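You operate a simulated robot arm through the tools that you are given. There is no shell and no other tool.

You are at the controls of a simulated robot arm. One attempt, no reset.

TASK
Switch the sealer off and fit the full roll from the sealer table.
Fine: it goes on the film spindle; the nearly empty roll goes on the sealer table; clamp the new roll; the other rolls and cores stay where they are. Set down upright: film roll.

Only the result counts: the job must be done as asked and must still hold three seconds after the hand-in. Knocking over, shifting, dropping, spilling or breaking anything else fails it.

THE ROBOT
A 7-joint arm with a two-finger parallel gripper, fixed in place. Base frame: the origin is on the floor under the middle of its stand, x ahead of it, y to its left, z up; the work surface is at about z = 80. Lengths are in cm, angles in degrees, forces in N, time in s.
It reaches about 152.4 cm from its shoulder. Its first joint turns from -149.0 to 149.0 degrees. Payload 3.5 kg.
Tool frame: the origin (TCP) lies between the finger pads and is the grasp point; the fingertips stand 2.3 cm ahead of it; z points along the fingers, y is the line along which they close. Largest opening 9.4 cm; finger width 3.8, thickness 1; the body of the gripper, 5.4 by 9.6 cm, starts 3.9 cm behind the TCP.
Orientation is told as [roll, pitch, yaw] about the base's x, y, z axes, in that order, counted from this pose: with the fingers straight down and closing along the base's y, the tool's x points along the base's -x, its y along +y and its z along -z.

THE INTERFACE
- The arm moves only by the tool send_rows. Its argument "deltas" is text: rows parted by semicolons, each of 7 numbers parted by spaces: the shift along the tool's x, y, z in units of 400 mm (1.0 is 400 mm), then the turn, a rotation vector about the tool's x, y, z in units of 180 degrees (1.0 is 180 degrees), then the finger opening in cm, from 0 to 9.4. In form: tx ty tz rx ry rz claw; .... A call has 1 to 20 rows; each row is the pose to reach, as a shift and turn from the pose commanded when the call began, along the tool's axes at that moment. A call with a number of a shift or a turn outside -1 to 1 is refused whole. A row lasts 0.2 s, in which the tool goes at most 5 cm and 8.6 degrees; a call with a longer step from one row to the next is refused whole, and so is a gripper value outside its range. Where a pose cannot be reached the arm comes as near as it can. A force on the tool above 40 N (or 10 N above the force at the start of the call, whichever is more), or a blocked arm, ends the call early, and 0.2 s more pass. The fingers move at their own pace (about 15.3 cm/s each) and stop on an object; they squeeze with about 27 N. The grip force told is the motor's: it shows also when the fingers shut on nothing. Time passes only in rows, and 0.2 s behind the last, so rows that repeat a pose let the fingers close. The reply holds the time, the measured pose of the TCP, the force on the tool along the base axes, the opening and the grip force, in the units named above and with some noise, with the torque about the TCP (base axes, N m) and any sound that the robot's microphone picked up, and new pictures: "views" is both (left out), scene, wrist or none.
- Cameras (640 x 400 px; columns grow to the right, rows downward): "scene" is fixed at [40.16, 65.03, 154.35]; the picture's right is [-0.96, -0.27, 0.00], its down [-0.26, 0.95, -0.19] and it looks along [0.05, -0.18, -0.98] (base axes); focal length 214 px, centre (320, 200). "wrist" rides on the gripper at [8.6, 1.6, -7.4] in the tool frame; the picture's right is [-0.18, 0.98, 0.00], its down [-0.58, -0.11, -0.81] and it looks along [-0.79, -0.15, 0.59] (tool axes); focal length 243 px, centre (320, 200).
- measure_at(camera, pixels): there is no depth. For up to 12 entries [column, row, z] of the newest picture of that camera ("zoom" is the newest enlarged one), the place [x, y] in the base frame at which the ray of that pixel passes the height z, good to about 0.2 cm. It takes no simulated time.
- close_up(camera, box): a new picture of the part [left, top, right, bottom] of that camera's present view, enlarged. It takes no simulated time.
- hand_in(): hands the job in; it is judged then, once.

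Leave the gripper open and the arm clear of the work at the hand-in unless told otherwise.

The tools are called after "Emit:" as name(argument=value, ...) on one line, values as JSON. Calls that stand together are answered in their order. send_rows: Moves the arm, as the interface text tells. Its arguments: {"type":"object","properties":{"deltas":{"type":"string"},"views":{"type":"string","enum":["both","scene","wrist","none"]}},"required":["deltas"]} The other tools are called the same way: measure_at (camera, pixels) gives the place at which the rays of pixels pass given heights; close_up (camera, box) takes an enlarged picture of a part of a camera's view; hand_in () hands the job in.

At the start:

```text
clock: 0.0
tool_pos: [99.62, 46.08, 124.73]
orientation: [0.0, 0.0, 0.0]
contact_force: [-0.2, -0.2, -0.3]
ft_torque: [0.0, 0.0, -0.01]
width: 9.41
grip_force: 0.1
```

scene: 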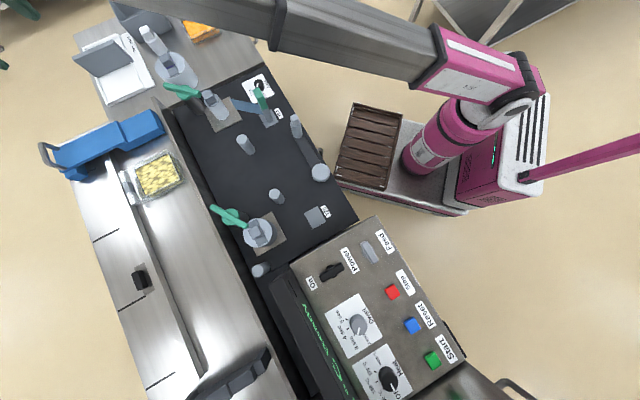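
wrist: 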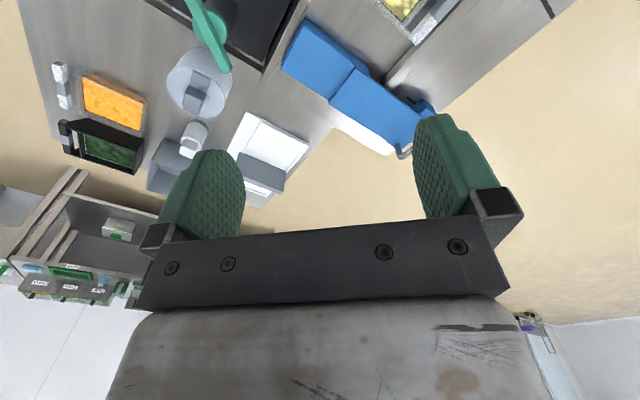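

The scene shows a table with a black sealer bed, a control panel at lower right and another surface at upper left. I'll enlarge several regions before I move anything.

Emit:
close_up(camera="scene", box=[60, 0, 280, 138])

Emit:
close_up(camera="scene", box=[160, 70, 360, 195])

Emit:
close_up(camera="scene", box=[180, 150, 380, 275])

Emit:
close_up(camera="scene", box=[250, 200, 490, 400])

Emit:
close_up(camera="wrist", box=[20, 0, 340, 200])

Emit:
close_up(camera="scene", box=[30, 90, 290, 400])

```text
2.90 times, centred on (170, 69) of scene
```

zoom: 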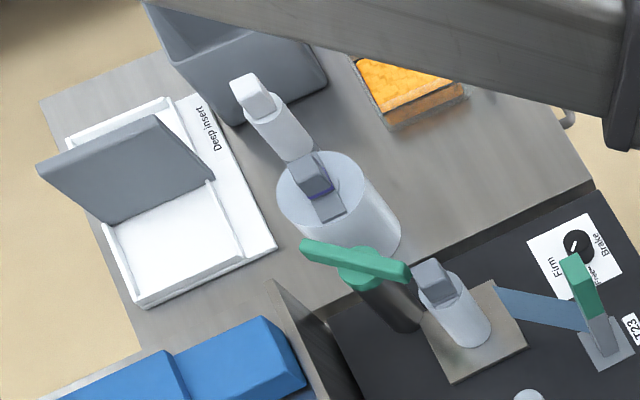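

```text
3.20 times, centred on (260, 132) of scene
```

zoom: 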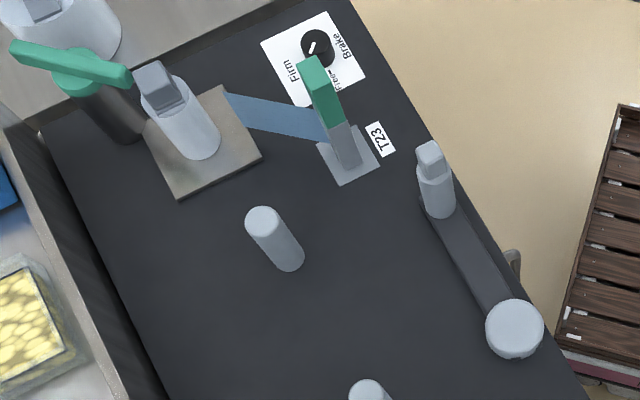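

```text
3.20 times, centred on (280, 212) of scene
```

zoom: 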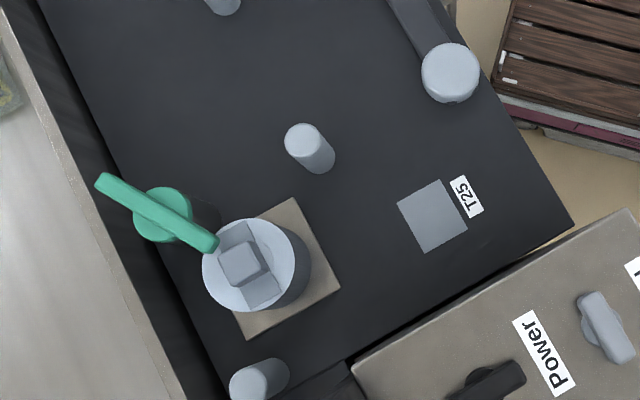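

```text
2.00 times, centred on (370, 300) of scene
```

zoom: 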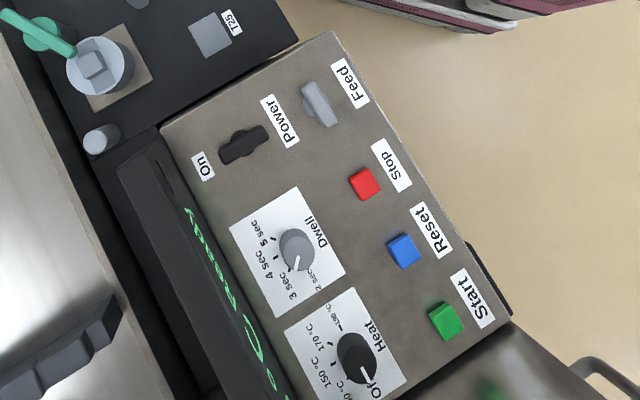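

```text
2.00 times, centred on (180, 100) of wrist
```

zoom: 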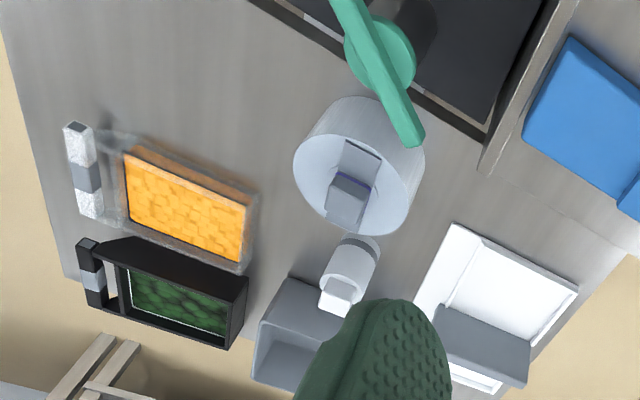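

```text
1.29 times, centred on (160, 245) of scene
```

zoom: 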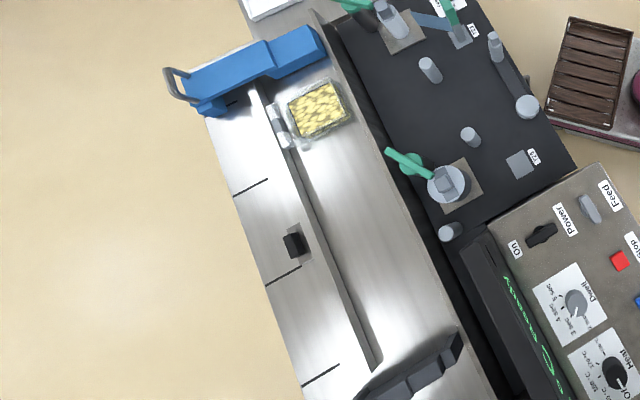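

I'll measure where the main objects are: the spindle plates, levers, panel switch and the rolls on the steel table. I'll use assumed heights for now.

Emit:
measure_at(camera="scene", pixels=[[222, 115, 80], [265, 240, 80], [270, 117, 80], [317, 217, 80], [332, 271, 85], [176, 72, 90], [180, 82, 80], [75, 40, 80], [250, 60, 80], [260, 85, 80], [346, 205, 80], [260, 270, 80]])

Emit:
close_up(camera="scene", box=[190, 70, 300, 139])

Emit:
close_up(camera="scene", box=[200, 190, 300, 285])

Emit:
close_up(camera="scene", box=[290, 220, 410, 295])

Emit:
close_up(camera="scene", box=[300, 290, 430, 400])

Emit:
close_up(camera="scene", box=[100, 0, 220, 110])

```text
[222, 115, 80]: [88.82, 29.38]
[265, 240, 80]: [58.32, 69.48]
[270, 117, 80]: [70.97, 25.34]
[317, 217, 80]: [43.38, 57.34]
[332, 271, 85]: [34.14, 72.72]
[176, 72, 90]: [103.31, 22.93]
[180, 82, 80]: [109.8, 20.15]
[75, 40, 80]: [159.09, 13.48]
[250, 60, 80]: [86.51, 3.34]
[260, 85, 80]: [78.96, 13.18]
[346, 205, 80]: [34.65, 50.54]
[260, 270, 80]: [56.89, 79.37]
```

```text
5.80 times, centred on (245, 104) of scene
```

zoom: 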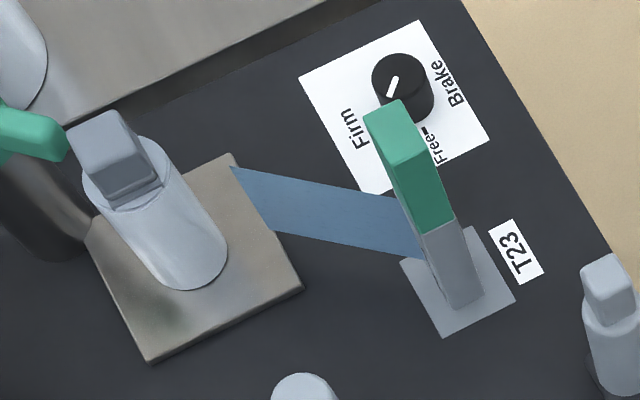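

```text
4.21 times, centred on (250, 238) of scene
```

zoom: 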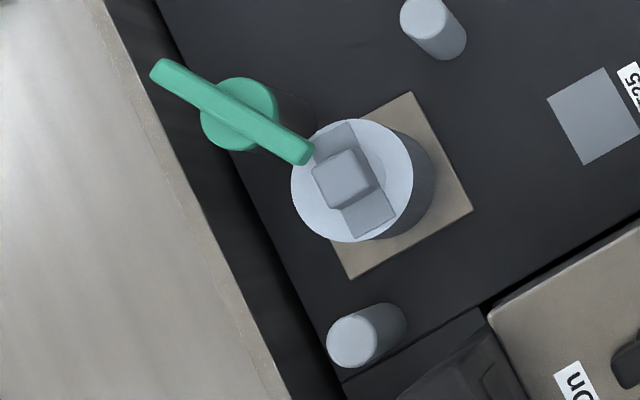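

```text
5.33 times, centred on (350, 258) of scene
```

zoom: 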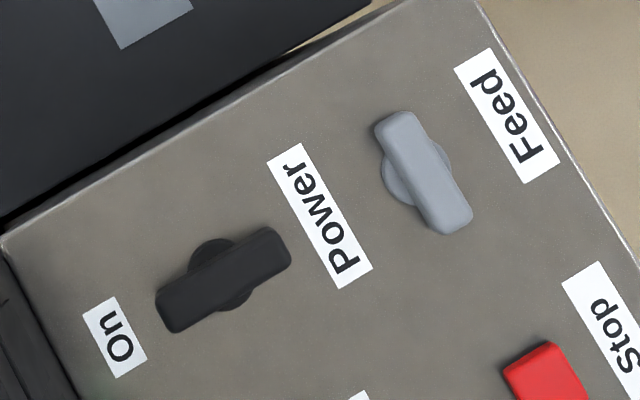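

```text
3.64 times, centred on (365, 345) of scene
```

zoom: 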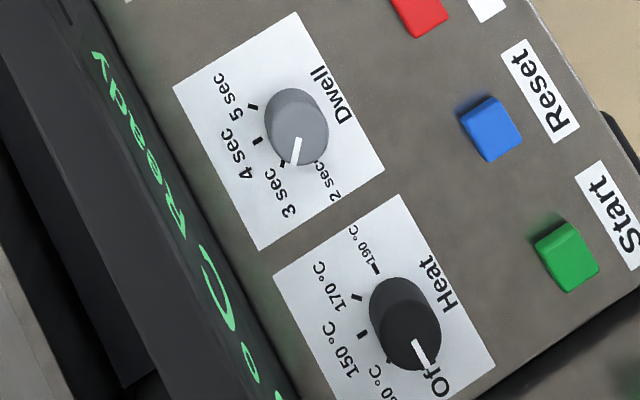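

```text
3.64 times, centred on (160, 55) of scene
```

zoom: 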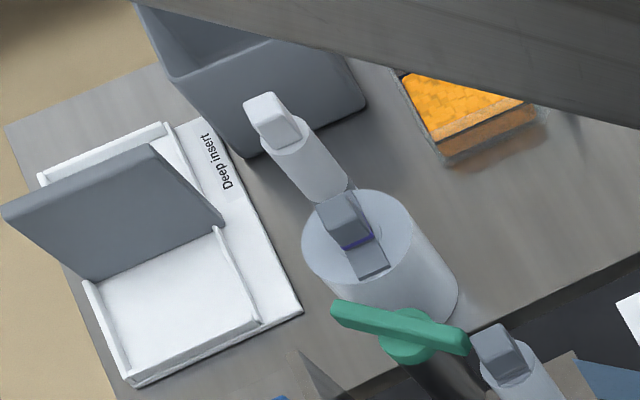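

The power knob at (332,271) points at "On". The thin roll at (215,105) sits on a plated spindle with a green swing clamp and a blue film strip. The full roll stands at (176,75) on the steel table. I'll pull the arm back at the same height to look at the area with the wrist camera.

Emit:
send_rows(deltas="0.11 0 0 0 0 0 9.4; 0.22 0 0 0 0 0 9.4; 0.33 0 0 0 0 0 9.4; 0.44 0 0 0 0 0 9.4; 0.55 0 0 0 0 0 9.4; 0.66 0 0 0 0 0 9.4; 0.77 0 0 0 0 0 9.4; 0.88 0 0 0 0 0 9.4; 0.98 0 0 0 0 0 9.4")

```text
clock: 2.0
tool_pos: [62.25, 47.36, 120.6]
orientation: [2.3, -3.3, -0.1]
contact_force: [1.0, 0.1, 0.6]
ft_torque: [0.01, 0.01, -0.01]
width: 9.4
grip_force: 0.0
out of reach, approached as far as the arm can: row 4, 5, 6, 7, 8, 9
```

scene: 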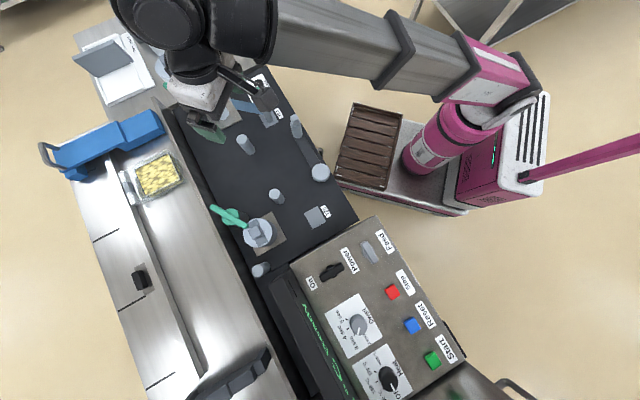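
wrist: 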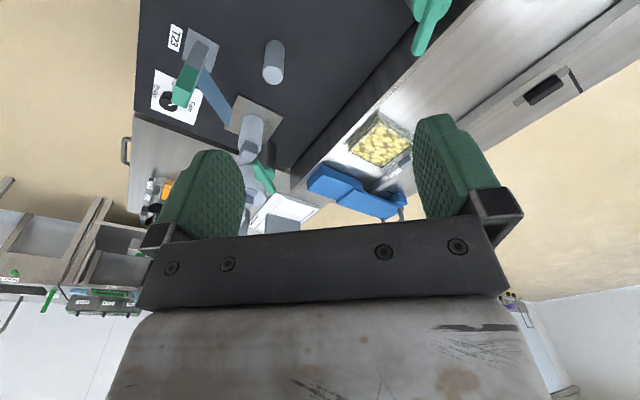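

The arm couldn't hold that pose and stopped at about (62.3, 47.4, 120.6). The wrist view now shows the spindle, T23 and the brake dial at upper left, so I'll enlarge it.

Emit:
close_up(camera="wrist", box=[120, 0, 320, 125])

Emit:
close_up(camera="wrist", box=[200, 80, 330, 240])

Emit:
close_up(camera="scene", box=[190, 70, 360, 240])

```text
3.20 times, centred on (220, 62) of wrist
```

zoom: 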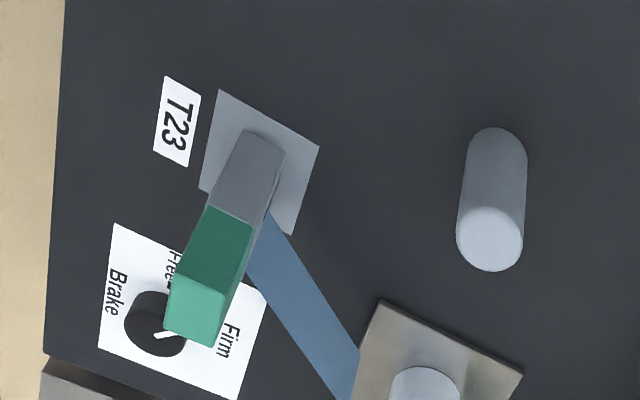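

```text
2.50 times, centred on (265, 160) of wrist
```

zoom: 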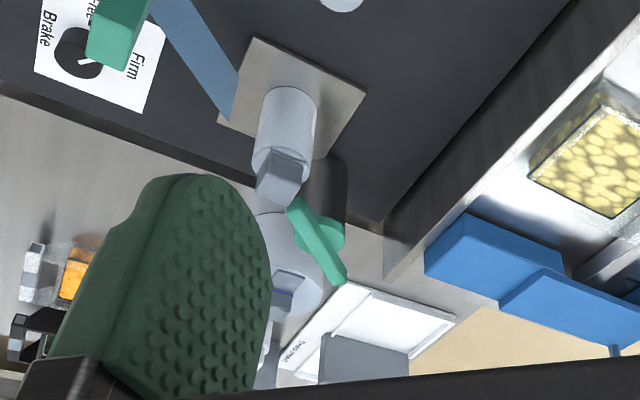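

```text
2.35 times, centred on (275, 155) of scene
```

zoom: 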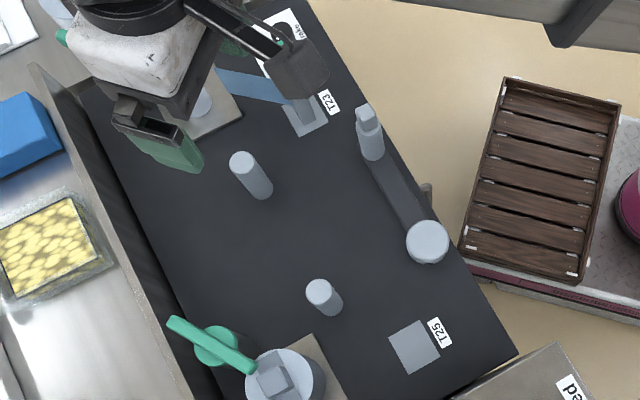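

I want object heights from scene parallax, so I'll compare the base and top pixels of the middle post, the thin roll, the second roll and the full roll.

Emit:
measure_at(camera="scene", pixels=[[280, 198.9, 80], [275.3, 193.9, 85], [275.3, 193.9, 90], [275.3, 193.9, 95], [225, 110, 80], [225, 110, 85]])

Emit:
close_up(camera="scene", box=[240, 90, 340, 190])

Emit:
close_up(camera="scene", box=[260, 170, 350, 240])

```text
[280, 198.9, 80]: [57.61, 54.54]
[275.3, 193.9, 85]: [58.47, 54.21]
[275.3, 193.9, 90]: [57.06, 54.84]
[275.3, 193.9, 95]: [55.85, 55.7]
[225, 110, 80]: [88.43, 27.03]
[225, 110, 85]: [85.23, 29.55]
```

```text
4.00 times, centred on (290, 140) of scene
```

zoom: 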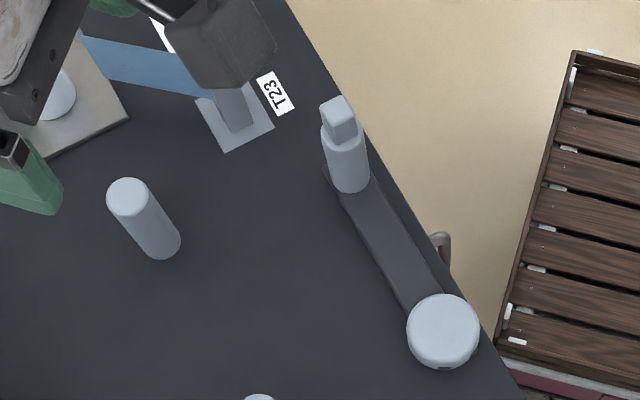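

```text
5.71 times, centred on (305, 205) of scene
```

zoom: 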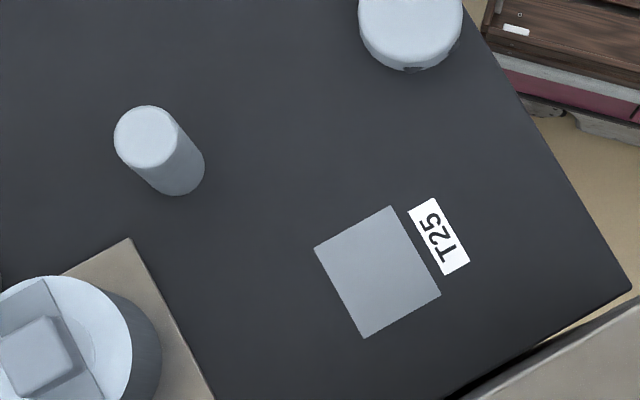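

The middle post tops out near z = 89, so going lower here is safe. I'll lower 10 cm to see whether the pose becomes reachable.

Emit:
send_rows(deltas="0 0 0.08 0 0 0 9.4; 0 0 0.16 0 0 0 9.4; 0 0 0.25 0 0 0 9.4")

```text
clock: 2.8
tool_pos: [62.98, 47.95, 110.58]
orientation: [2.3, -3.4, -0.1]
contact_force: [0.1, -0.3, -0.4]
ft_torque: [-0.03, 0.03, -0.03]
width: 9.37
grip_force: 0.1
```

scene: 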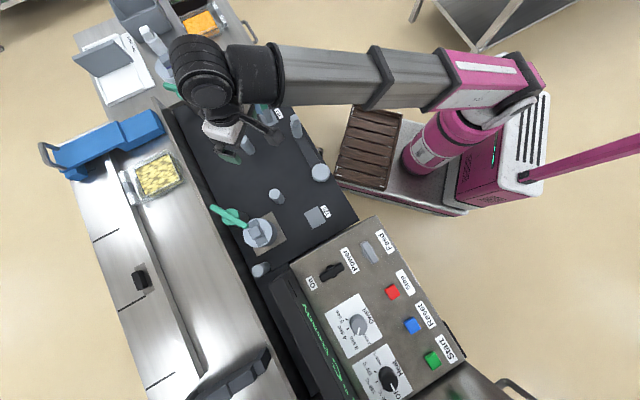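
wrist: 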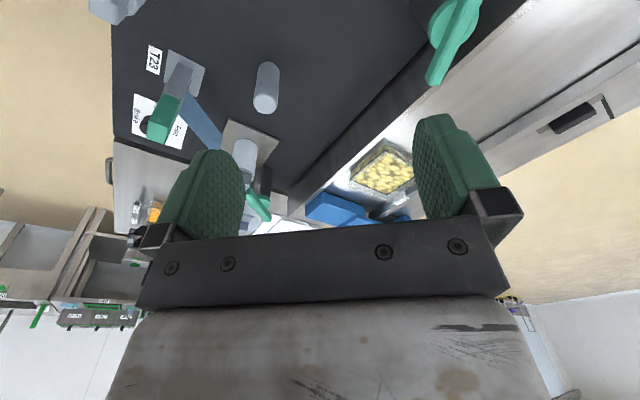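

The tool moved 10 cm from where it had actually stopped, so the command follows the clipped pose. I'll level the tool, removing the 2.3/-3.4 degree tilt.

Emit:
send_rows(deltas="0 0 0 0.0128 0.0189 0 9.4", views="none")

```text
clock: 3.2
tool_pos: [62.91, 47.87, 110.7]
orientation: [0.0, 0.1, -0.1]
contact_force: [-0.1, -0.1, 1.3]
ft_torque: [0.0, -0.01, 0.0]
width: 9.4
grip_force: 0.2
```

The tool is level. Next I'll turn it to yaw -42 degrees so the wrist camera looks along the bed toward the thin-roll spindle.

Emit:
send_rows(deltas="0 0 0 0 0 0.0467 9.4; 0 0 0 0 0 0.0933 9.4; 0 0 0 0 0 0.14 9.4; 0 0 0 0 0 0.1867 9.4; 0 0 0 0 0 0.2333 9.4; 0 0 0 0 0 0.2333 9.4")

```text
clock: 4.6
tool_pos: [63.06, 47.69, 110.84]
orientation: [0.0, 0.0, -42.1]
contact_force: [0.9, 0.7, 0.7]
ft_torque: [0.0, 0.0, 0.01]
width: 9.41
grip_force: 0.1
```

scene: 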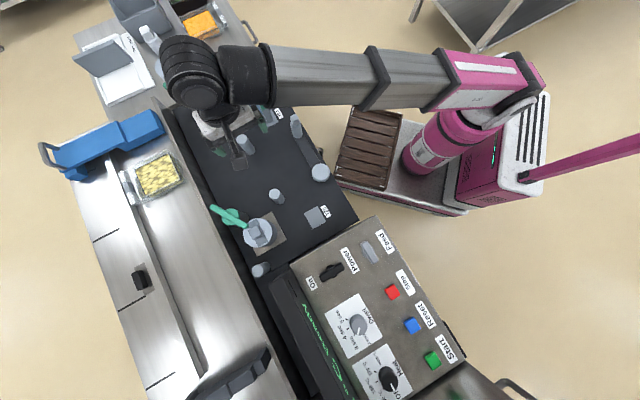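
wrist: 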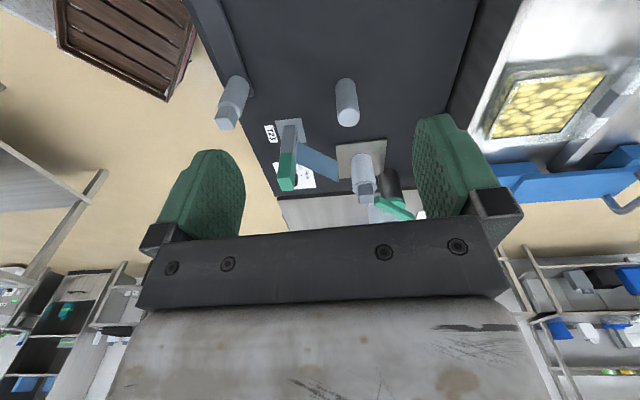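

This is a good view along the bed. I'll enlarge the thin roll, clamp and T23 area.

Emit:
close_up(camera="wrist", box=[250, 60, 430, 225])

Emit:
close_up(camera="wrist", box=[180, 0, 330, 140])

Emit:
measure_at(camera="wrist", pixels=[[348, 150, 80], [340, 145, 80], [386, 140, 80], [275, 122, 80], [305, 142, 80], [347, 85, 80], [348, 115, 89]])

```text
2.42 times, centred on (340, 142) of wrist
```

zoom: 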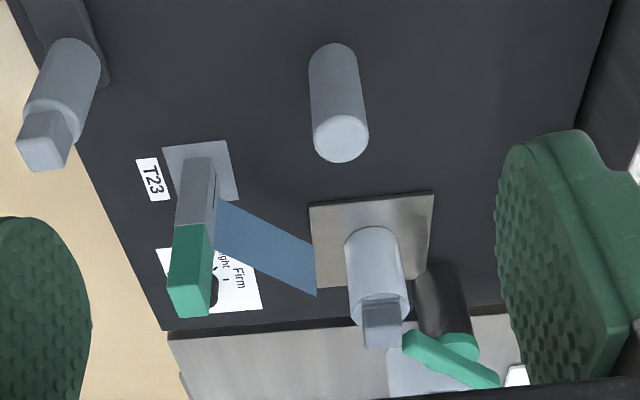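

```text
2.86 times, centred on (255, 70) of wrist
```

zoom: 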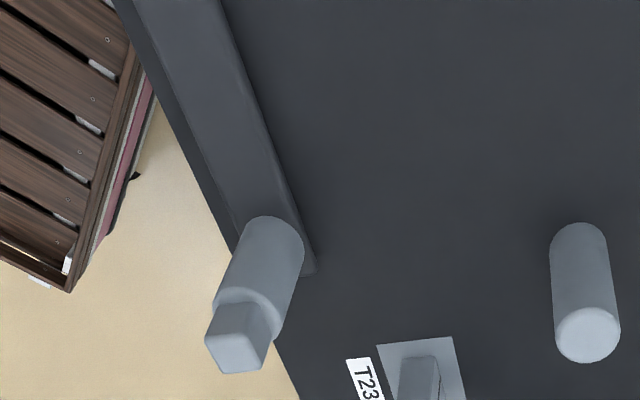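

```text
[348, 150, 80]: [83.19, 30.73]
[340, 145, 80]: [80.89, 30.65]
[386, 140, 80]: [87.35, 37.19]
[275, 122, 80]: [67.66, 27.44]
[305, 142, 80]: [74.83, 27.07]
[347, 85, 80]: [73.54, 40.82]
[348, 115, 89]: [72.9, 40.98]
```

The brake labels read Free, Light and Firm. Now I'll triangulate the thin roll and clamp by combining wrist and scene rays at several heights.

Emit:
measure_at(camera="wrist", pixels=[[361.9, 158.5, 80], [364.8, 185.4, 90], [364.8, 185.4, 95], [364.8, 185.4, 100], [366, 199, 95], [366, 199, 100], [391.6, 204, 90], [391.6, 204, 95], [391.6, 204, 100], [375, 198, 95], [413.5, 218, 95], [413.5, 218, 100]])

Emit:
measure_at(camera="scene", pixels=[[223.4, 114.7, 80], [211.4, 98.8, 90], [211.4, 98.8, 95], [211.4, 98.8, 100], [207.9, 92.8, 95], [207.9, 92.8, 100], [182.5, 91.5, 90], [182.5, 91.5, 95], [182.5, 91.5, 100], [199.5, 95.5, 95], [165, 84, 95], [165, 84, 100]])

```text
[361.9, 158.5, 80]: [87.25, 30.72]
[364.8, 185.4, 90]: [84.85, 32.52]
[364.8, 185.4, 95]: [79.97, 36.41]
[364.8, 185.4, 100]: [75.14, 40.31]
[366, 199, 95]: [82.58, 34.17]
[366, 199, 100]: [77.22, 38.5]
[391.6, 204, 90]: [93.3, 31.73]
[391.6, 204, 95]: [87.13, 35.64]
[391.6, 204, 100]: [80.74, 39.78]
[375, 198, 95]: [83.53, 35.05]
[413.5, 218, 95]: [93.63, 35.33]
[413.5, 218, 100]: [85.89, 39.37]
```

```text
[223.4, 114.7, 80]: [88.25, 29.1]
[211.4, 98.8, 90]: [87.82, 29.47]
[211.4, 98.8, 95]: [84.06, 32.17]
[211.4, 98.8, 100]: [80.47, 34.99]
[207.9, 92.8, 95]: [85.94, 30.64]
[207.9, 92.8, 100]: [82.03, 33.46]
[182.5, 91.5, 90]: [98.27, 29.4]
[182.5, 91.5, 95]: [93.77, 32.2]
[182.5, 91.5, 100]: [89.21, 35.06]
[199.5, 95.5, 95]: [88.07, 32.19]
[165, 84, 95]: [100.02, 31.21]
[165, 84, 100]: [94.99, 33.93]
```

The thin roll's cylinder tops out near z 88.5 and its grip block near z 92. The first job is the power switch, so I'll move along the bed above the panel knob at about (34, 73), staying at z 110 and turning to yaw 48 so the fingers can later straddle the knob.

Emit:
send_rows(deltas="0.087 0 0 0 0 -0.0455 9.4; 0.174 0 0 0 0 -0.091 9.4; 0.261 0 0 0 0 -0.1365 9.4; 0.348 0 0 0 0 -0.182 9.4; 0.435 0 0 0 0 -0.2275 9.4; 0.522 0 0 0 0 -0.273 9.4; 0.609 0 0 0 0 -0.3185 9.4; 0.696 0 0 0 0 -0.364 9.4; 0.783 0 0 0 0 -0.4095 9.4; 0.87 0 0 0 0 -0.455 9.4; 0.95 0 0 0 0 -0.5 9.4; 0.95 0 0 0 0 -0.5 9.4")

```text
clock: 7.0
tool_pos: [35.53, 72.43, 110.69]
orientation: [0.3, 0.0, 44.1]
contact_force: [-9.5, 9.4, -2.9]
ft_torque: [-0.72, -1.07, -1.37]
width: 9.39
grip_force: 0.0
stopped in row 11: the force on the tool passed its limit at 76 N (the readings are from after the stop); the commanded pose is now the measured one
```

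scene: 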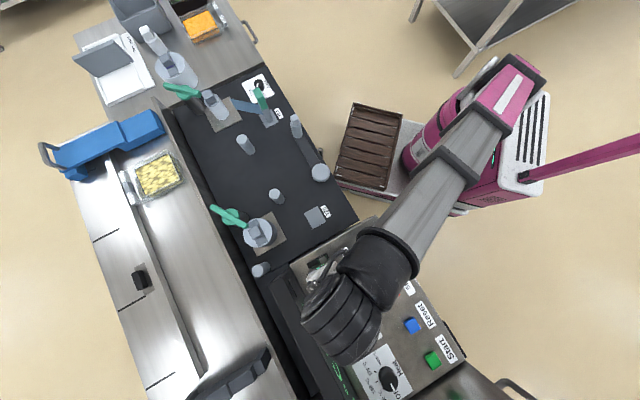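
wrist: 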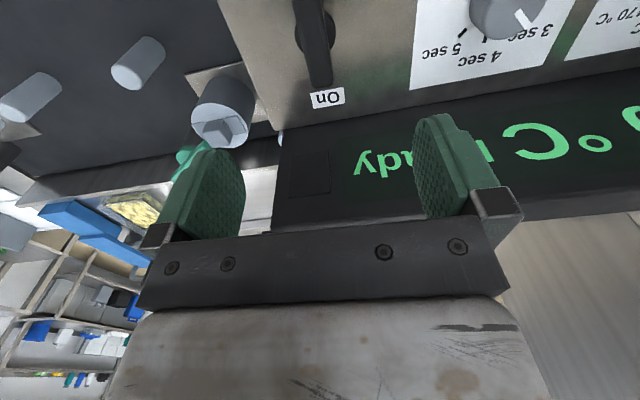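

The tool met a force of 76 N near the end of the move and stopped at (35.5, 72.4, 110.7), yaw 44. I'll zoom in to see what it touched. The upright "Ready" display is the likely obstacle.

Emit:
close_up(camera="scene", box=[250, 225, 410, 345])

Emit:
close_up(camera="wrist", box=[160, 0, 560, 250])

Emit:
measure_at(camera="wrist", pixels=[[315, 40, 85], [315, 40, 90], [315, 40, 95], [315, 40, 100], [328, 97, 90], [328, 97, 95], [270, 232, 100], [270, 232, 105], [270, 232, 110], [280, 130, 90], [280, 130, 95], [280, 130, 100]])

Emit:
measure_at(camera="scene", pixels=[[332, 271, 85], [332, 271, 90], [332, 271, 95], [332, 271, 100], [311, 283, 90], [311, 283, 95], [268, 284, 100], [268, 284, 105], [268, 284, 110], [290, 268, 90], [290, 268, 95], [290, 268, 100]])

```text
3.33 times, centred on (330, 285) of scene
```

zoom: 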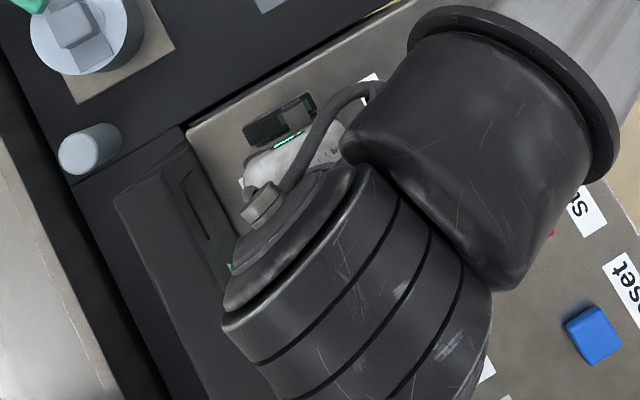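

```text
1.60 times, centred on (360, 125) of wrist
```

zoom: 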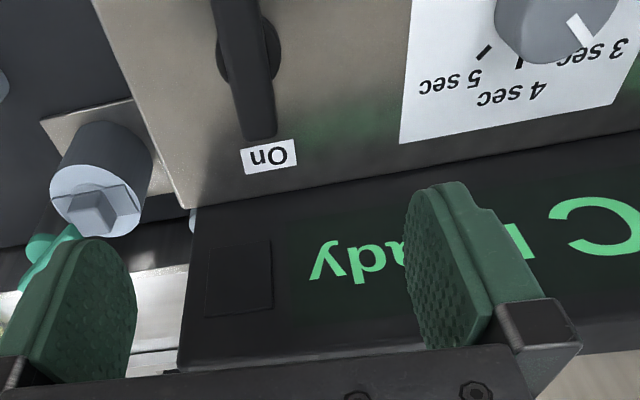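

```text
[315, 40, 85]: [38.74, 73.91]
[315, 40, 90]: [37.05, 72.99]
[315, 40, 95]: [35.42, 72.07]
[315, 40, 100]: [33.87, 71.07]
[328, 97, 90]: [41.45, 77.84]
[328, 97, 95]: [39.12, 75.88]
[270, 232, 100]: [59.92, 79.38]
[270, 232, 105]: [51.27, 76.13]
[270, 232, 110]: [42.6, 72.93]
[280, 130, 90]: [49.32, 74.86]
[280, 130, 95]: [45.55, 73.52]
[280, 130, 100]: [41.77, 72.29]
```

```text
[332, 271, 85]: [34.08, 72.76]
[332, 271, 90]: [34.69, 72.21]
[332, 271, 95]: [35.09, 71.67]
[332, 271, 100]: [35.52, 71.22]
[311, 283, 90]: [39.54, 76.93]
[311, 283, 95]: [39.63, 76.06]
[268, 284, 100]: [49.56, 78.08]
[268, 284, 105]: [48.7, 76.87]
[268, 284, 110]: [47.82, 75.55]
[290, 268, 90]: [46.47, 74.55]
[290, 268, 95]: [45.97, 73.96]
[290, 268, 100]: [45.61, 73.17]
```

The torque points to a contact about 10 cm behind and 9 cm above the TCP. That is the camera housing meeting the robot's own wrist at high yaw, not the machine. The rays agree that the knob top is near z 95 at (35.2, 71.8), with the panel face near z 94 and the display top near z 106.5. I'll turn back to yaw -42 and slide along the panel so I can look back at the knob.

Emit:
send_rows(deltas="0 0 0 0 0 0.044 9.4; 0 0 0 0 0 0.088 9.4; 0 0.05 0 0 0 0.132 9.4; 0 0.1 0 0 0 0.176 9.4; 0 0.16 0 0 0 0.22 9.4; 0 0.22 0 0 0 0.264 9.4; 0 0.28 0 0 0 0.308 9.4; 0 0.34 0 0 0 0.352 9.4; 0 0.4 0 0 0 0.396 9.4; 0 0.45 0 0 0 0.44 9.4; 0 0.5 0 0 0 0.478 9.4; 0 0.5 0 0 0 0.478 9.4")

```text
clock: 9.6
tool_pos: [21.65, 86.83, 110.77]
orientation: [-0.1, 0.3, -42.1]
contact_force: [0.1, 0.9, -0.4]
ft_torque: [0.02, -0.03, 0.01]
width: 9.4
grip_force: 0.0
```

scene: 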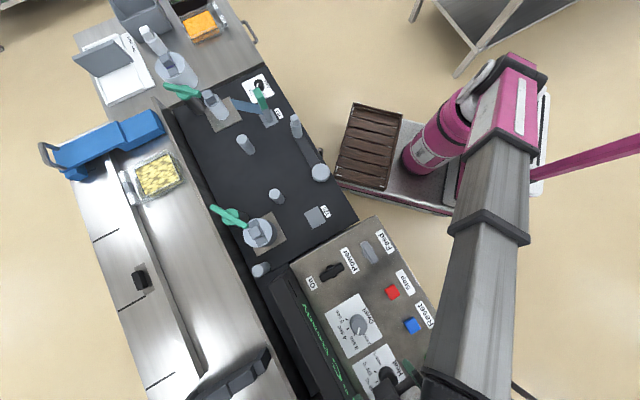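
wrist: 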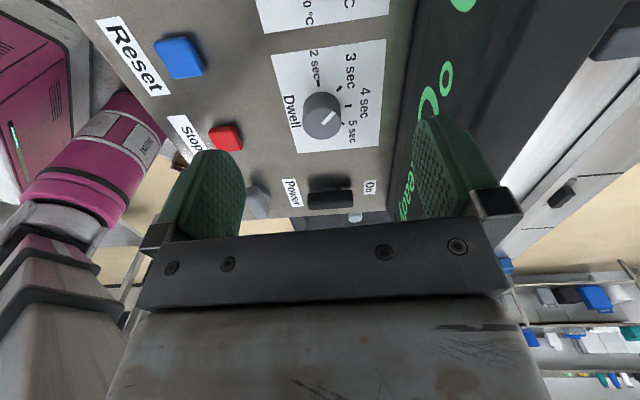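

The panel is now clear in both cameras. I'll enlarge the power knob at wrist (330,198) and scene (332,271) and take rays for a precise fix.

Emit:
close_up(camera="wrist", box=[230, 130, 420, 240])

Emit:
close_up(camera="scene", box=[290, 220, 410, 295])

Emit:
measure_at(camera="wrist", pixels=[[330, 207, 93], [330, 207, 95], [330, 207, 97], [330, 193, 93], [330, 193, 95], [330, 193, 97], [370, 187, 92], [370, 187, 94], [370, 187, 96], [292, 193, 94]])

Emit:
measure_at(camera="scene", pixels=[[321.9, 279, 93], [321.9, 279, 95], [321.9, 279, 97], [342, 265, 93], [342, 265, 95], [342, 265, 97], [312, 283, 92], [312, 283, 94], [312, 283, 96], [350, 260, 94]])

```text
3.37 times, centred on (325, 185) of wrist
```

zoom: 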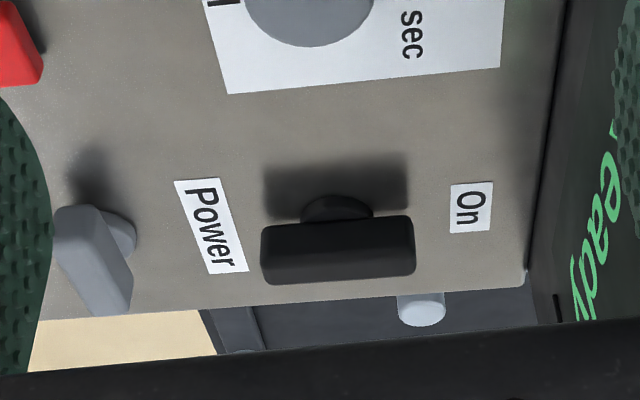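

```text
5.33 times, centred on (350, 258) of scene
```

zoom: 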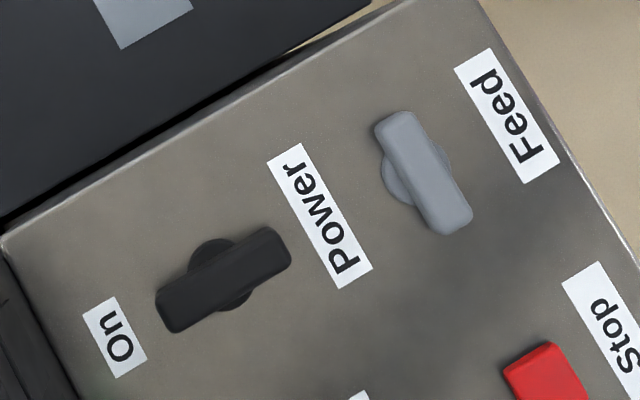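

```text
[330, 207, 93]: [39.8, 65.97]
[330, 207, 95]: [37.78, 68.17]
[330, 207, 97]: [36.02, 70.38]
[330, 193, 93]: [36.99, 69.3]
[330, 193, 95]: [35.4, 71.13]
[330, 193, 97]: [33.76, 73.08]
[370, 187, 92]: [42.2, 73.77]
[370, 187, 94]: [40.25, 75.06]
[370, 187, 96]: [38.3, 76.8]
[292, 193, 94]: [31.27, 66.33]
```

```text
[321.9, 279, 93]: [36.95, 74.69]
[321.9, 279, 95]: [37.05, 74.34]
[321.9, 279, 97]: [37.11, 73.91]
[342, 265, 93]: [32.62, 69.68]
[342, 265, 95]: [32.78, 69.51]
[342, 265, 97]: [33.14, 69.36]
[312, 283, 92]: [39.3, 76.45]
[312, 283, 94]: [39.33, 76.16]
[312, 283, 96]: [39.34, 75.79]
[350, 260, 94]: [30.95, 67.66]
```

The rays place the power bar's centre at about (35.1, 71.6), aligned with "On". It's about 6.4 cm long and spans z 95.7 to 97.5, with the panel at about z 94.9. I'll close the fingers and move above a spot beside the bar's near end so I can push it round. The first target is (30.7, 72.1) at z 104.

Emit:
send_rows(deltas="-0.104 -0.031 0 0 0 0 0; -0.208 -0.061 0 0 0 0 0; -0.312 -0.092 0 0 0 0 0; -0.415 -0.1226 0 0 0 0 0; -0.415 -0.1226 0.085 0 0 0 0; -0.415 -0.1226 0.17 0 0 0 0; -0.415 -0.1226 0.17 0 0 0 0")

```text
clock: 11.2
tool_pos: [30.54, 72.16, 103.78]
orientation: [0.0, 0.2, -41.9]
contact_force: [1.3, 0.0, 0.1]
ft_torque: [0.0, 0.03, -0.02]
width: 0.01
grip_force: 27.0
```

scene: 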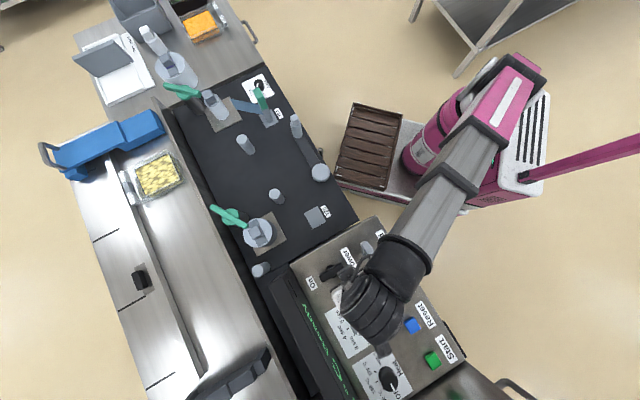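
wrist: 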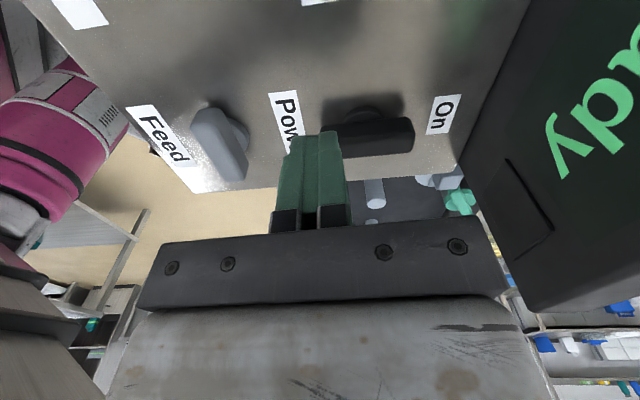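

The fingers are closed and sit beside the near end of the bar. I'll lower 5.4 cm to put the tips at about z 96.

Emit:
send_rows(deltas="0 0 0.07 0 0 0 0; 0 0 0.135 0 0 0 0; 0 0 0.135 0 0 0 0")

```text
clock: 12.0
tool_pos: [30.47, 72.2, 98.43]
orientation: [-0.1, 0.3, -41.9]
contact_force: [0.6, 0.7, 0.6]
ft_torque: [0.01, 0.0, -0.01]
width: 0.0
grip_force: 27.0
```

scene: 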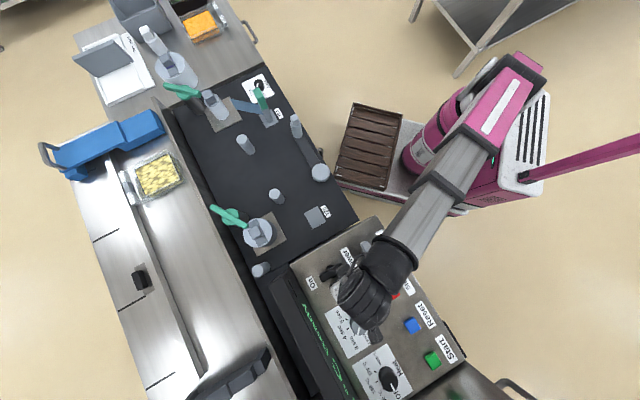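
wrist: 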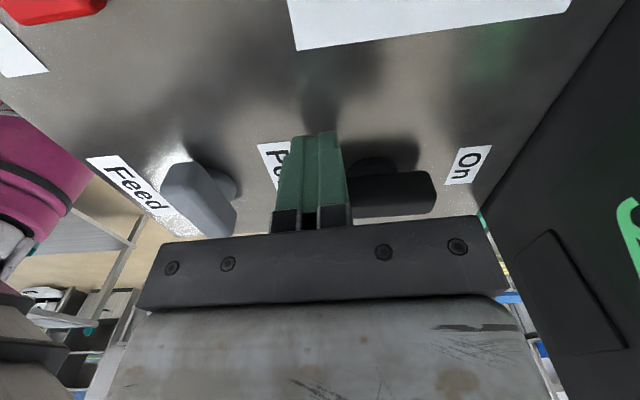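

Position is good, with tips at about z 96.1. I'll push gently toward the bed, 2.4 cm, to see whether the bar turns anticlockwise.

Emit:
send_rows(deltas="-0.015 0 0 0 0 0 0; -0.03 0 0 0 0 0 0; -0.045 0 0 0 0 0 0; -0.06 0 0 0 0 0 0")

```text
clock: 12.7
tool_pos: [30.94, 71.78, 98.55]
orientation: [-0.1, 1.1, -41.4]
contact_force: [-16.3, 10.2, -2.7]
ft_torque: [0.18, -0.01, -0.11]
width: 0.0
grip_force: 26.6
stopped in row 3: the force on the tool passed its limit at 46 N (the readings are from after the stop); the commanded pose is now the measured one
```

scene: 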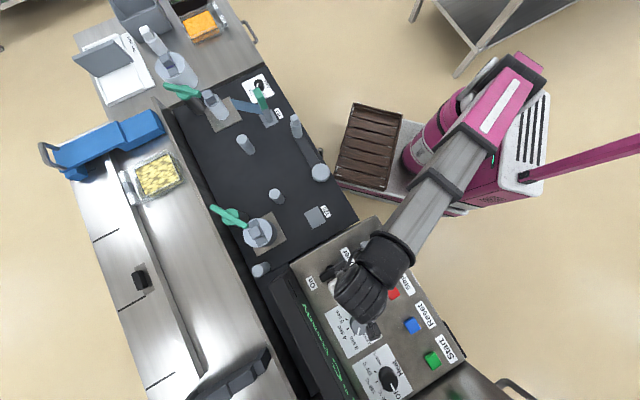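
wrist: 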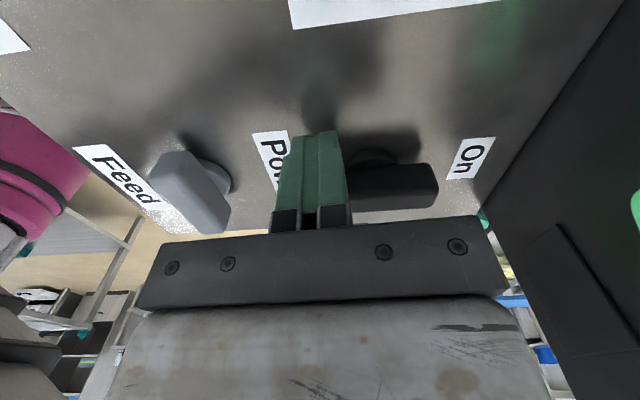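

The bar doesn't turn that way: 46 N after the finger travelled 0.65 cm. Off must be the clockwise turn. I'll back off 0.8 cm, straighten the tool and slide to the far "On" end of the bar, still on this side.

Emit:
send_rows(deltas="0.022 0 0 -0.0045 -0.0042 0.0033 0; 0.022 0.06 0 -0.0045 -0.0042 0.0033 0; 0.022 0.126 0 -0.0045 -0.0042 0.0033 0; 0.022 0.126 0 -0.0045 -0.0042 0.0033 0")

```text
clock: 13.7
tool_pos: [33.84, 75.67, 98.7]
orientation: [0.8, 0.1, -42.1]
contact_force: [-0.4, -0.7, 0.2]
ft_torque: [0.01, 0.02, 0.04]
width: 0.01
grip_force: 27.2
```

scene: 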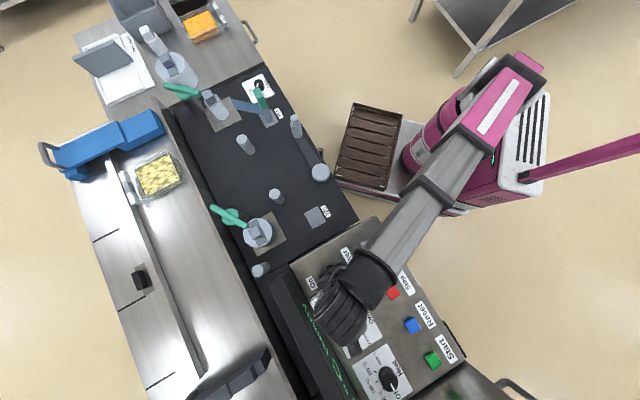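
wrist: 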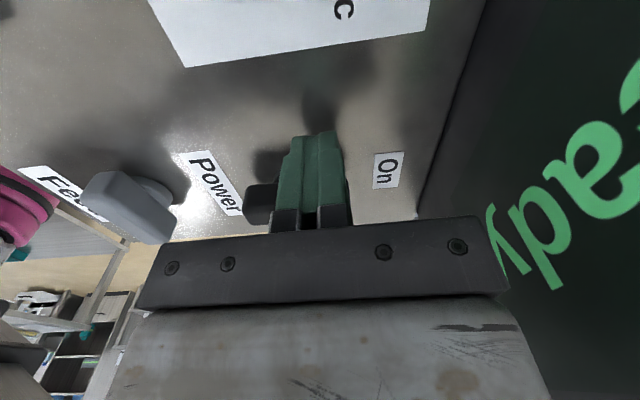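

The finger is now beside the "On" end. I'll sweep an arc that pushes this end clockwise toward the bed, up to about 60 degrees, and watch the force.

Emit:
send_rows(deltas="-0.014 0.005 0.005 0 0 0 0; -0.029 0.029 0.005 0 0 0 0; -0.049 0.039 0.005 0 0 0 0; -0.067 0.0355 0.005 0 0 0 0; -0.083 0.027 0.005 0 0 0 0; -0.083 0.027 0.005 0 0 0 0")

```text
clock: 15.1
tool_pos: [37.07, 74.54, 98.37]
orientation: [0.8, 0.1, -42.1]
contact_force: [1.7, 1.4, 0.1]
ft_torque: [0.0, -0.05, 0.04]
width: 0.0
grip_force: 27.2
```

scene: 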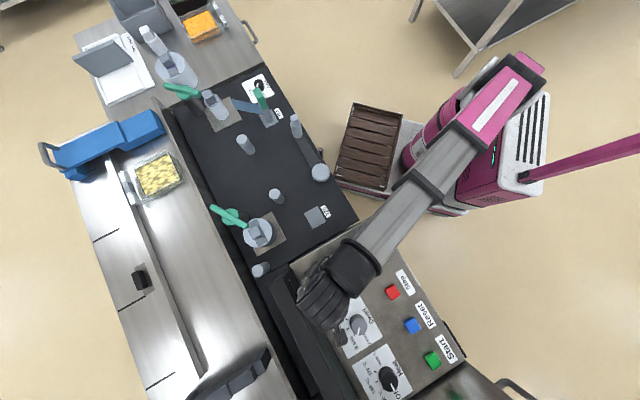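
wrist: 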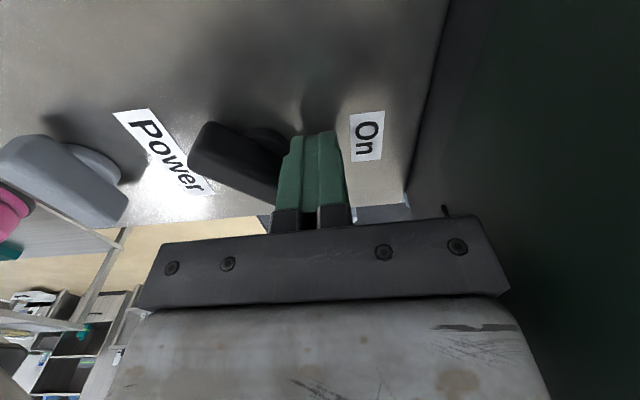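

The bar is turning freely clockwise and the display has gone dark. I'll finish the sweep to about 90 degrees.

Emit:
send_rows(deltas="-0.0135 -0.012 0 0 0 0 0; -0.0235 -0.02 0 0 0 0 0; -0.0335 -0.027 0 0 0 0 0; -0.041 -0.035 0 0 0 0 0")

```text
clock: 16.1
tool_pos: [37.1, 72.45, 98.25]
orientation: [0.7, 0.1, -42.1]
contact_force: [0.1, 2.1, -0.4]
ft_torque: [0.0, 0.01, -0.04]
width: 0.0
grip_force: 27.3
```

scene: 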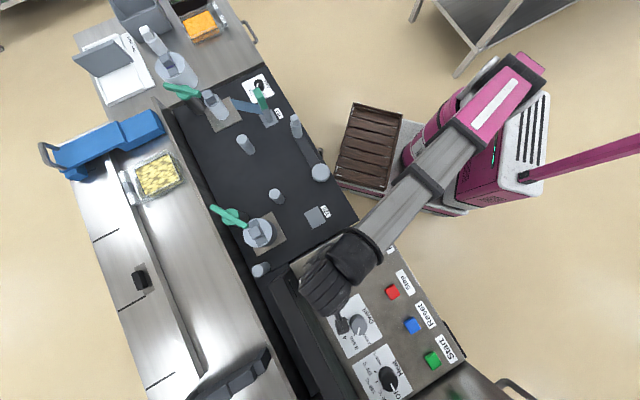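
wrist: 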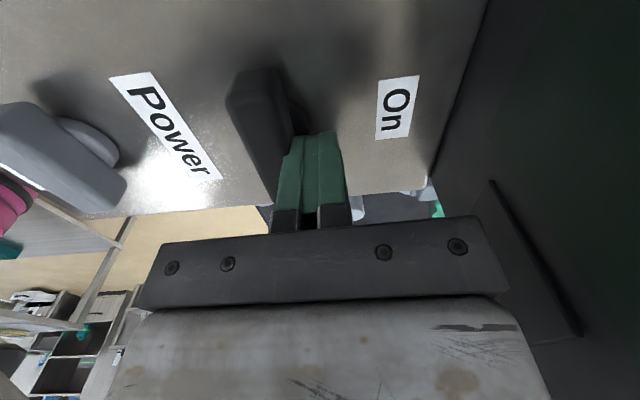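

The bar now lies across, in the off position. I'll step the finger away, lift to z 112, open the gripper and travel back along the bed toward the thin-roll spindle.

Emit:
send_rows(deltas="0 0.02 0 0 0 0 0; 0 0.02 -0.1 0.0029 -0.0026 0 0; 0 0.02 -0.2 0.0029 -0.0026 0 0; 0 0.02 -0.3 0.0029 -0.0026 0 0; 0 0.02 -0.344 0.0029 -0.0026 0 0; -0.115 0.02 -0.344 0.0029 -0.0026 0 4; -0.23 0.02 -0.344 0.0029 -0.0026 0 9.4; -0.345 0.02 -0.344 0.0029 -0.0026 0 9.4; -0.46 0.02 -0.344 0.0029 -0.0026 0 9.4; -0.575 0.02 -0.344 0.0029 -0.0026 0 9.4; -0.69 0.02 -0.344 0.0029 -0.0026 0 9.4; -0.805 0.02 -0.344 0.0029 -0.0026 0 9.4; -0.89 0.02 -0.344 0.0029 -0.0026 0 9.4; -0.967 0.033 -0.344 0.0029 -0.0026 0 9.4; -0.967 0.033 -0.344 0.0029 -0.0026 0 9.4")

```text
clock: 19.3
tool_pos: [66.83, 47.1, 111.89]
orientation: [0.2, -0.3, -42.1]
contact_force: [-0.3, -0.5, 0.6]
ft_torque: [0.0, -0.01, 0.03]
width: 9.39
grip_force: 0.1
```

scene: 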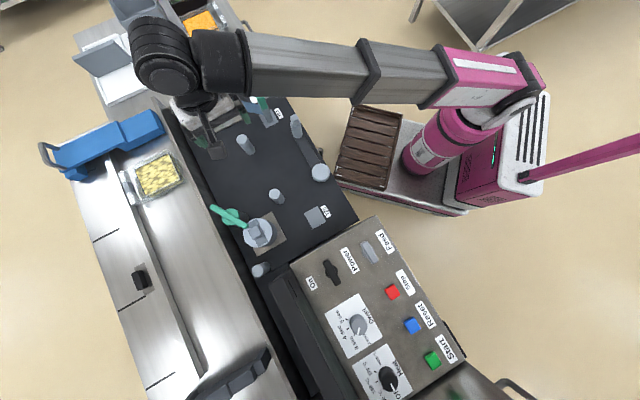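
wrist: 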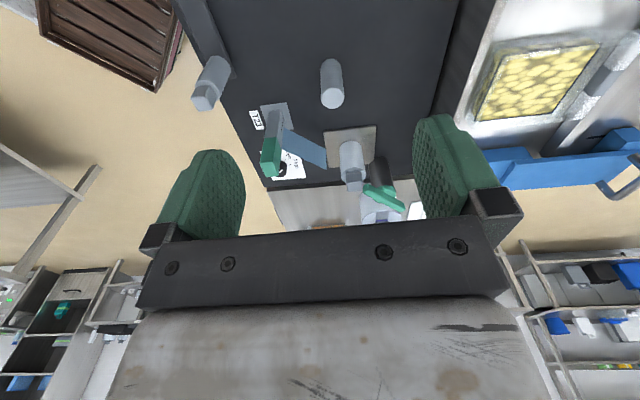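

The power bar in the scene at (332,271) now lies across the "On" direction and the display is blank. I'll enlarge it to confirm, and enlarge the clamp and roll area in the wrist view.

Emit:
close_up(camera="scene", box=[270, 220, 410, 345])

Emit:
close_up(camera="wrist", box=[240, 80, 420, 235])

Emit:
close_up(camera="wrist", box=[320, 120, 420, 230])

```text
3.20 times, centred on (340, 282) of scene
```

zoom: 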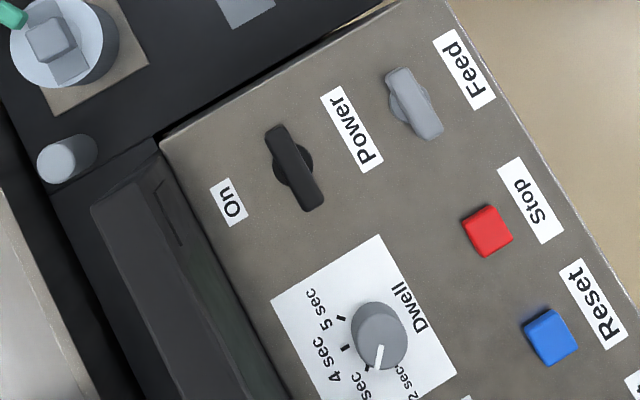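

```text
2.58 times, centred on (330, 158) of wrist
```

zoom: 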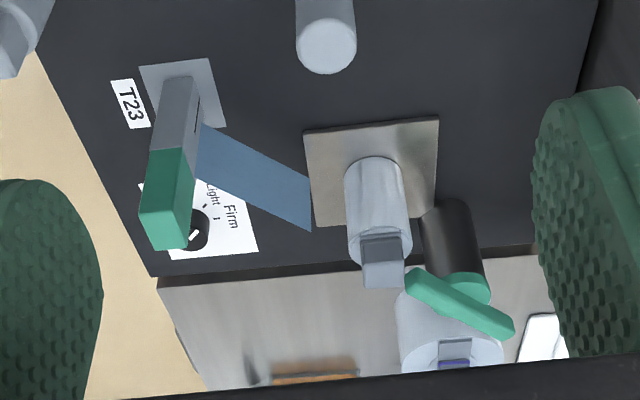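

```text
3.64 times, centred on (370, 175) of wrist
```

zoom: 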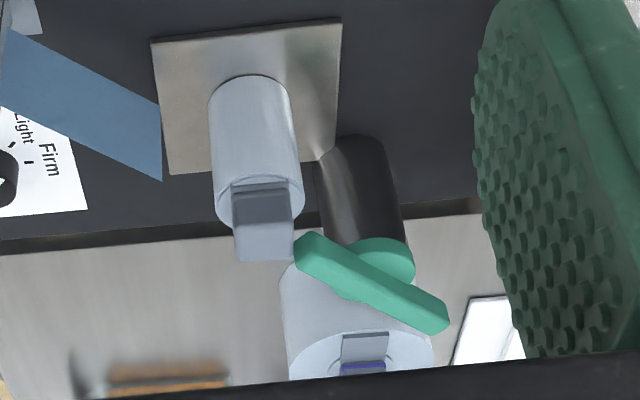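

The switch is off. For the clamp height I'll combine wrist rays (cap about (384,194), bar ends about (368,189) and (400,207)) with the earlier scene pixels.

Emit:
measure_at(camera="wrist", pixels=[[383.7, 193.7, 90], [383.7, 193.7, 93], [383.7, 193.7, 96], [383.7, 193.7, 99], [367.8, 188.7, 93], [367.8, 188.7, 96], [400.2, 207.4, 93], [400.2, 207.4, 96], [353.5, 158, 80], [353.5, 178, 89], [354.5, 189, 92], [332, 88, 89]])

Emit:
measure_at(camera="scene", pixels=[[183.2, 92, 90], [183.2, 92, 93], [183.2, 92, 96], [183.2, 92, 99], [199, 94, 93], [199, 94, 96], [165.5, 85.8, 93], [165.5, 85.8, 96], [223.4, 114.7, 80], [211.4, 98.8, 89], [207.9, 92.8, 92], [242, 139, 89]])

```text
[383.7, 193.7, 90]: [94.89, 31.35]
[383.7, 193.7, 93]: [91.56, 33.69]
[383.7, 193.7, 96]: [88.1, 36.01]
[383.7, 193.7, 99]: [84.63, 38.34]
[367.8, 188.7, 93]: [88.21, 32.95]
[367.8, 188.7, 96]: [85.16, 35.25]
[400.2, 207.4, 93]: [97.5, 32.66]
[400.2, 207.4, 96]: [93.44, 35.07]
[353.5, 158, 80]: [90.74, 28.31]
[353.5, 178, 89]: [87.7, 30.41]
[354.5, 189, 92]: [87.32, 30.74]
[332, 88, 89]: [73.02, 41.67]
```

```text
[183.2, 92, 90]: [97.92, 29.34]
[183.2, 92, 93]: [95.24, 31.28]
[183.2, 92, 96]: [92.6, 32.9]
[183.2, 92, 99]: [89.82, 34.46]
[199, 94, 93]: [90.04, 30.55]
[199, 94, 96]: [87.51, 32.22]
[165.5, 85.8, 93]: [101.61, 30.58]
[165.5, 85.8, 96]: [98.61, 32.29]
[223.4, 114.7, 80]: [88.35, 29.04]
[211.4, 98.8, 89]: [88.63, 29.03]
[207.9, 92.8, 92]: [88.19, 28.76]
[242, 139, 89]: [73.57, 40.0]
```

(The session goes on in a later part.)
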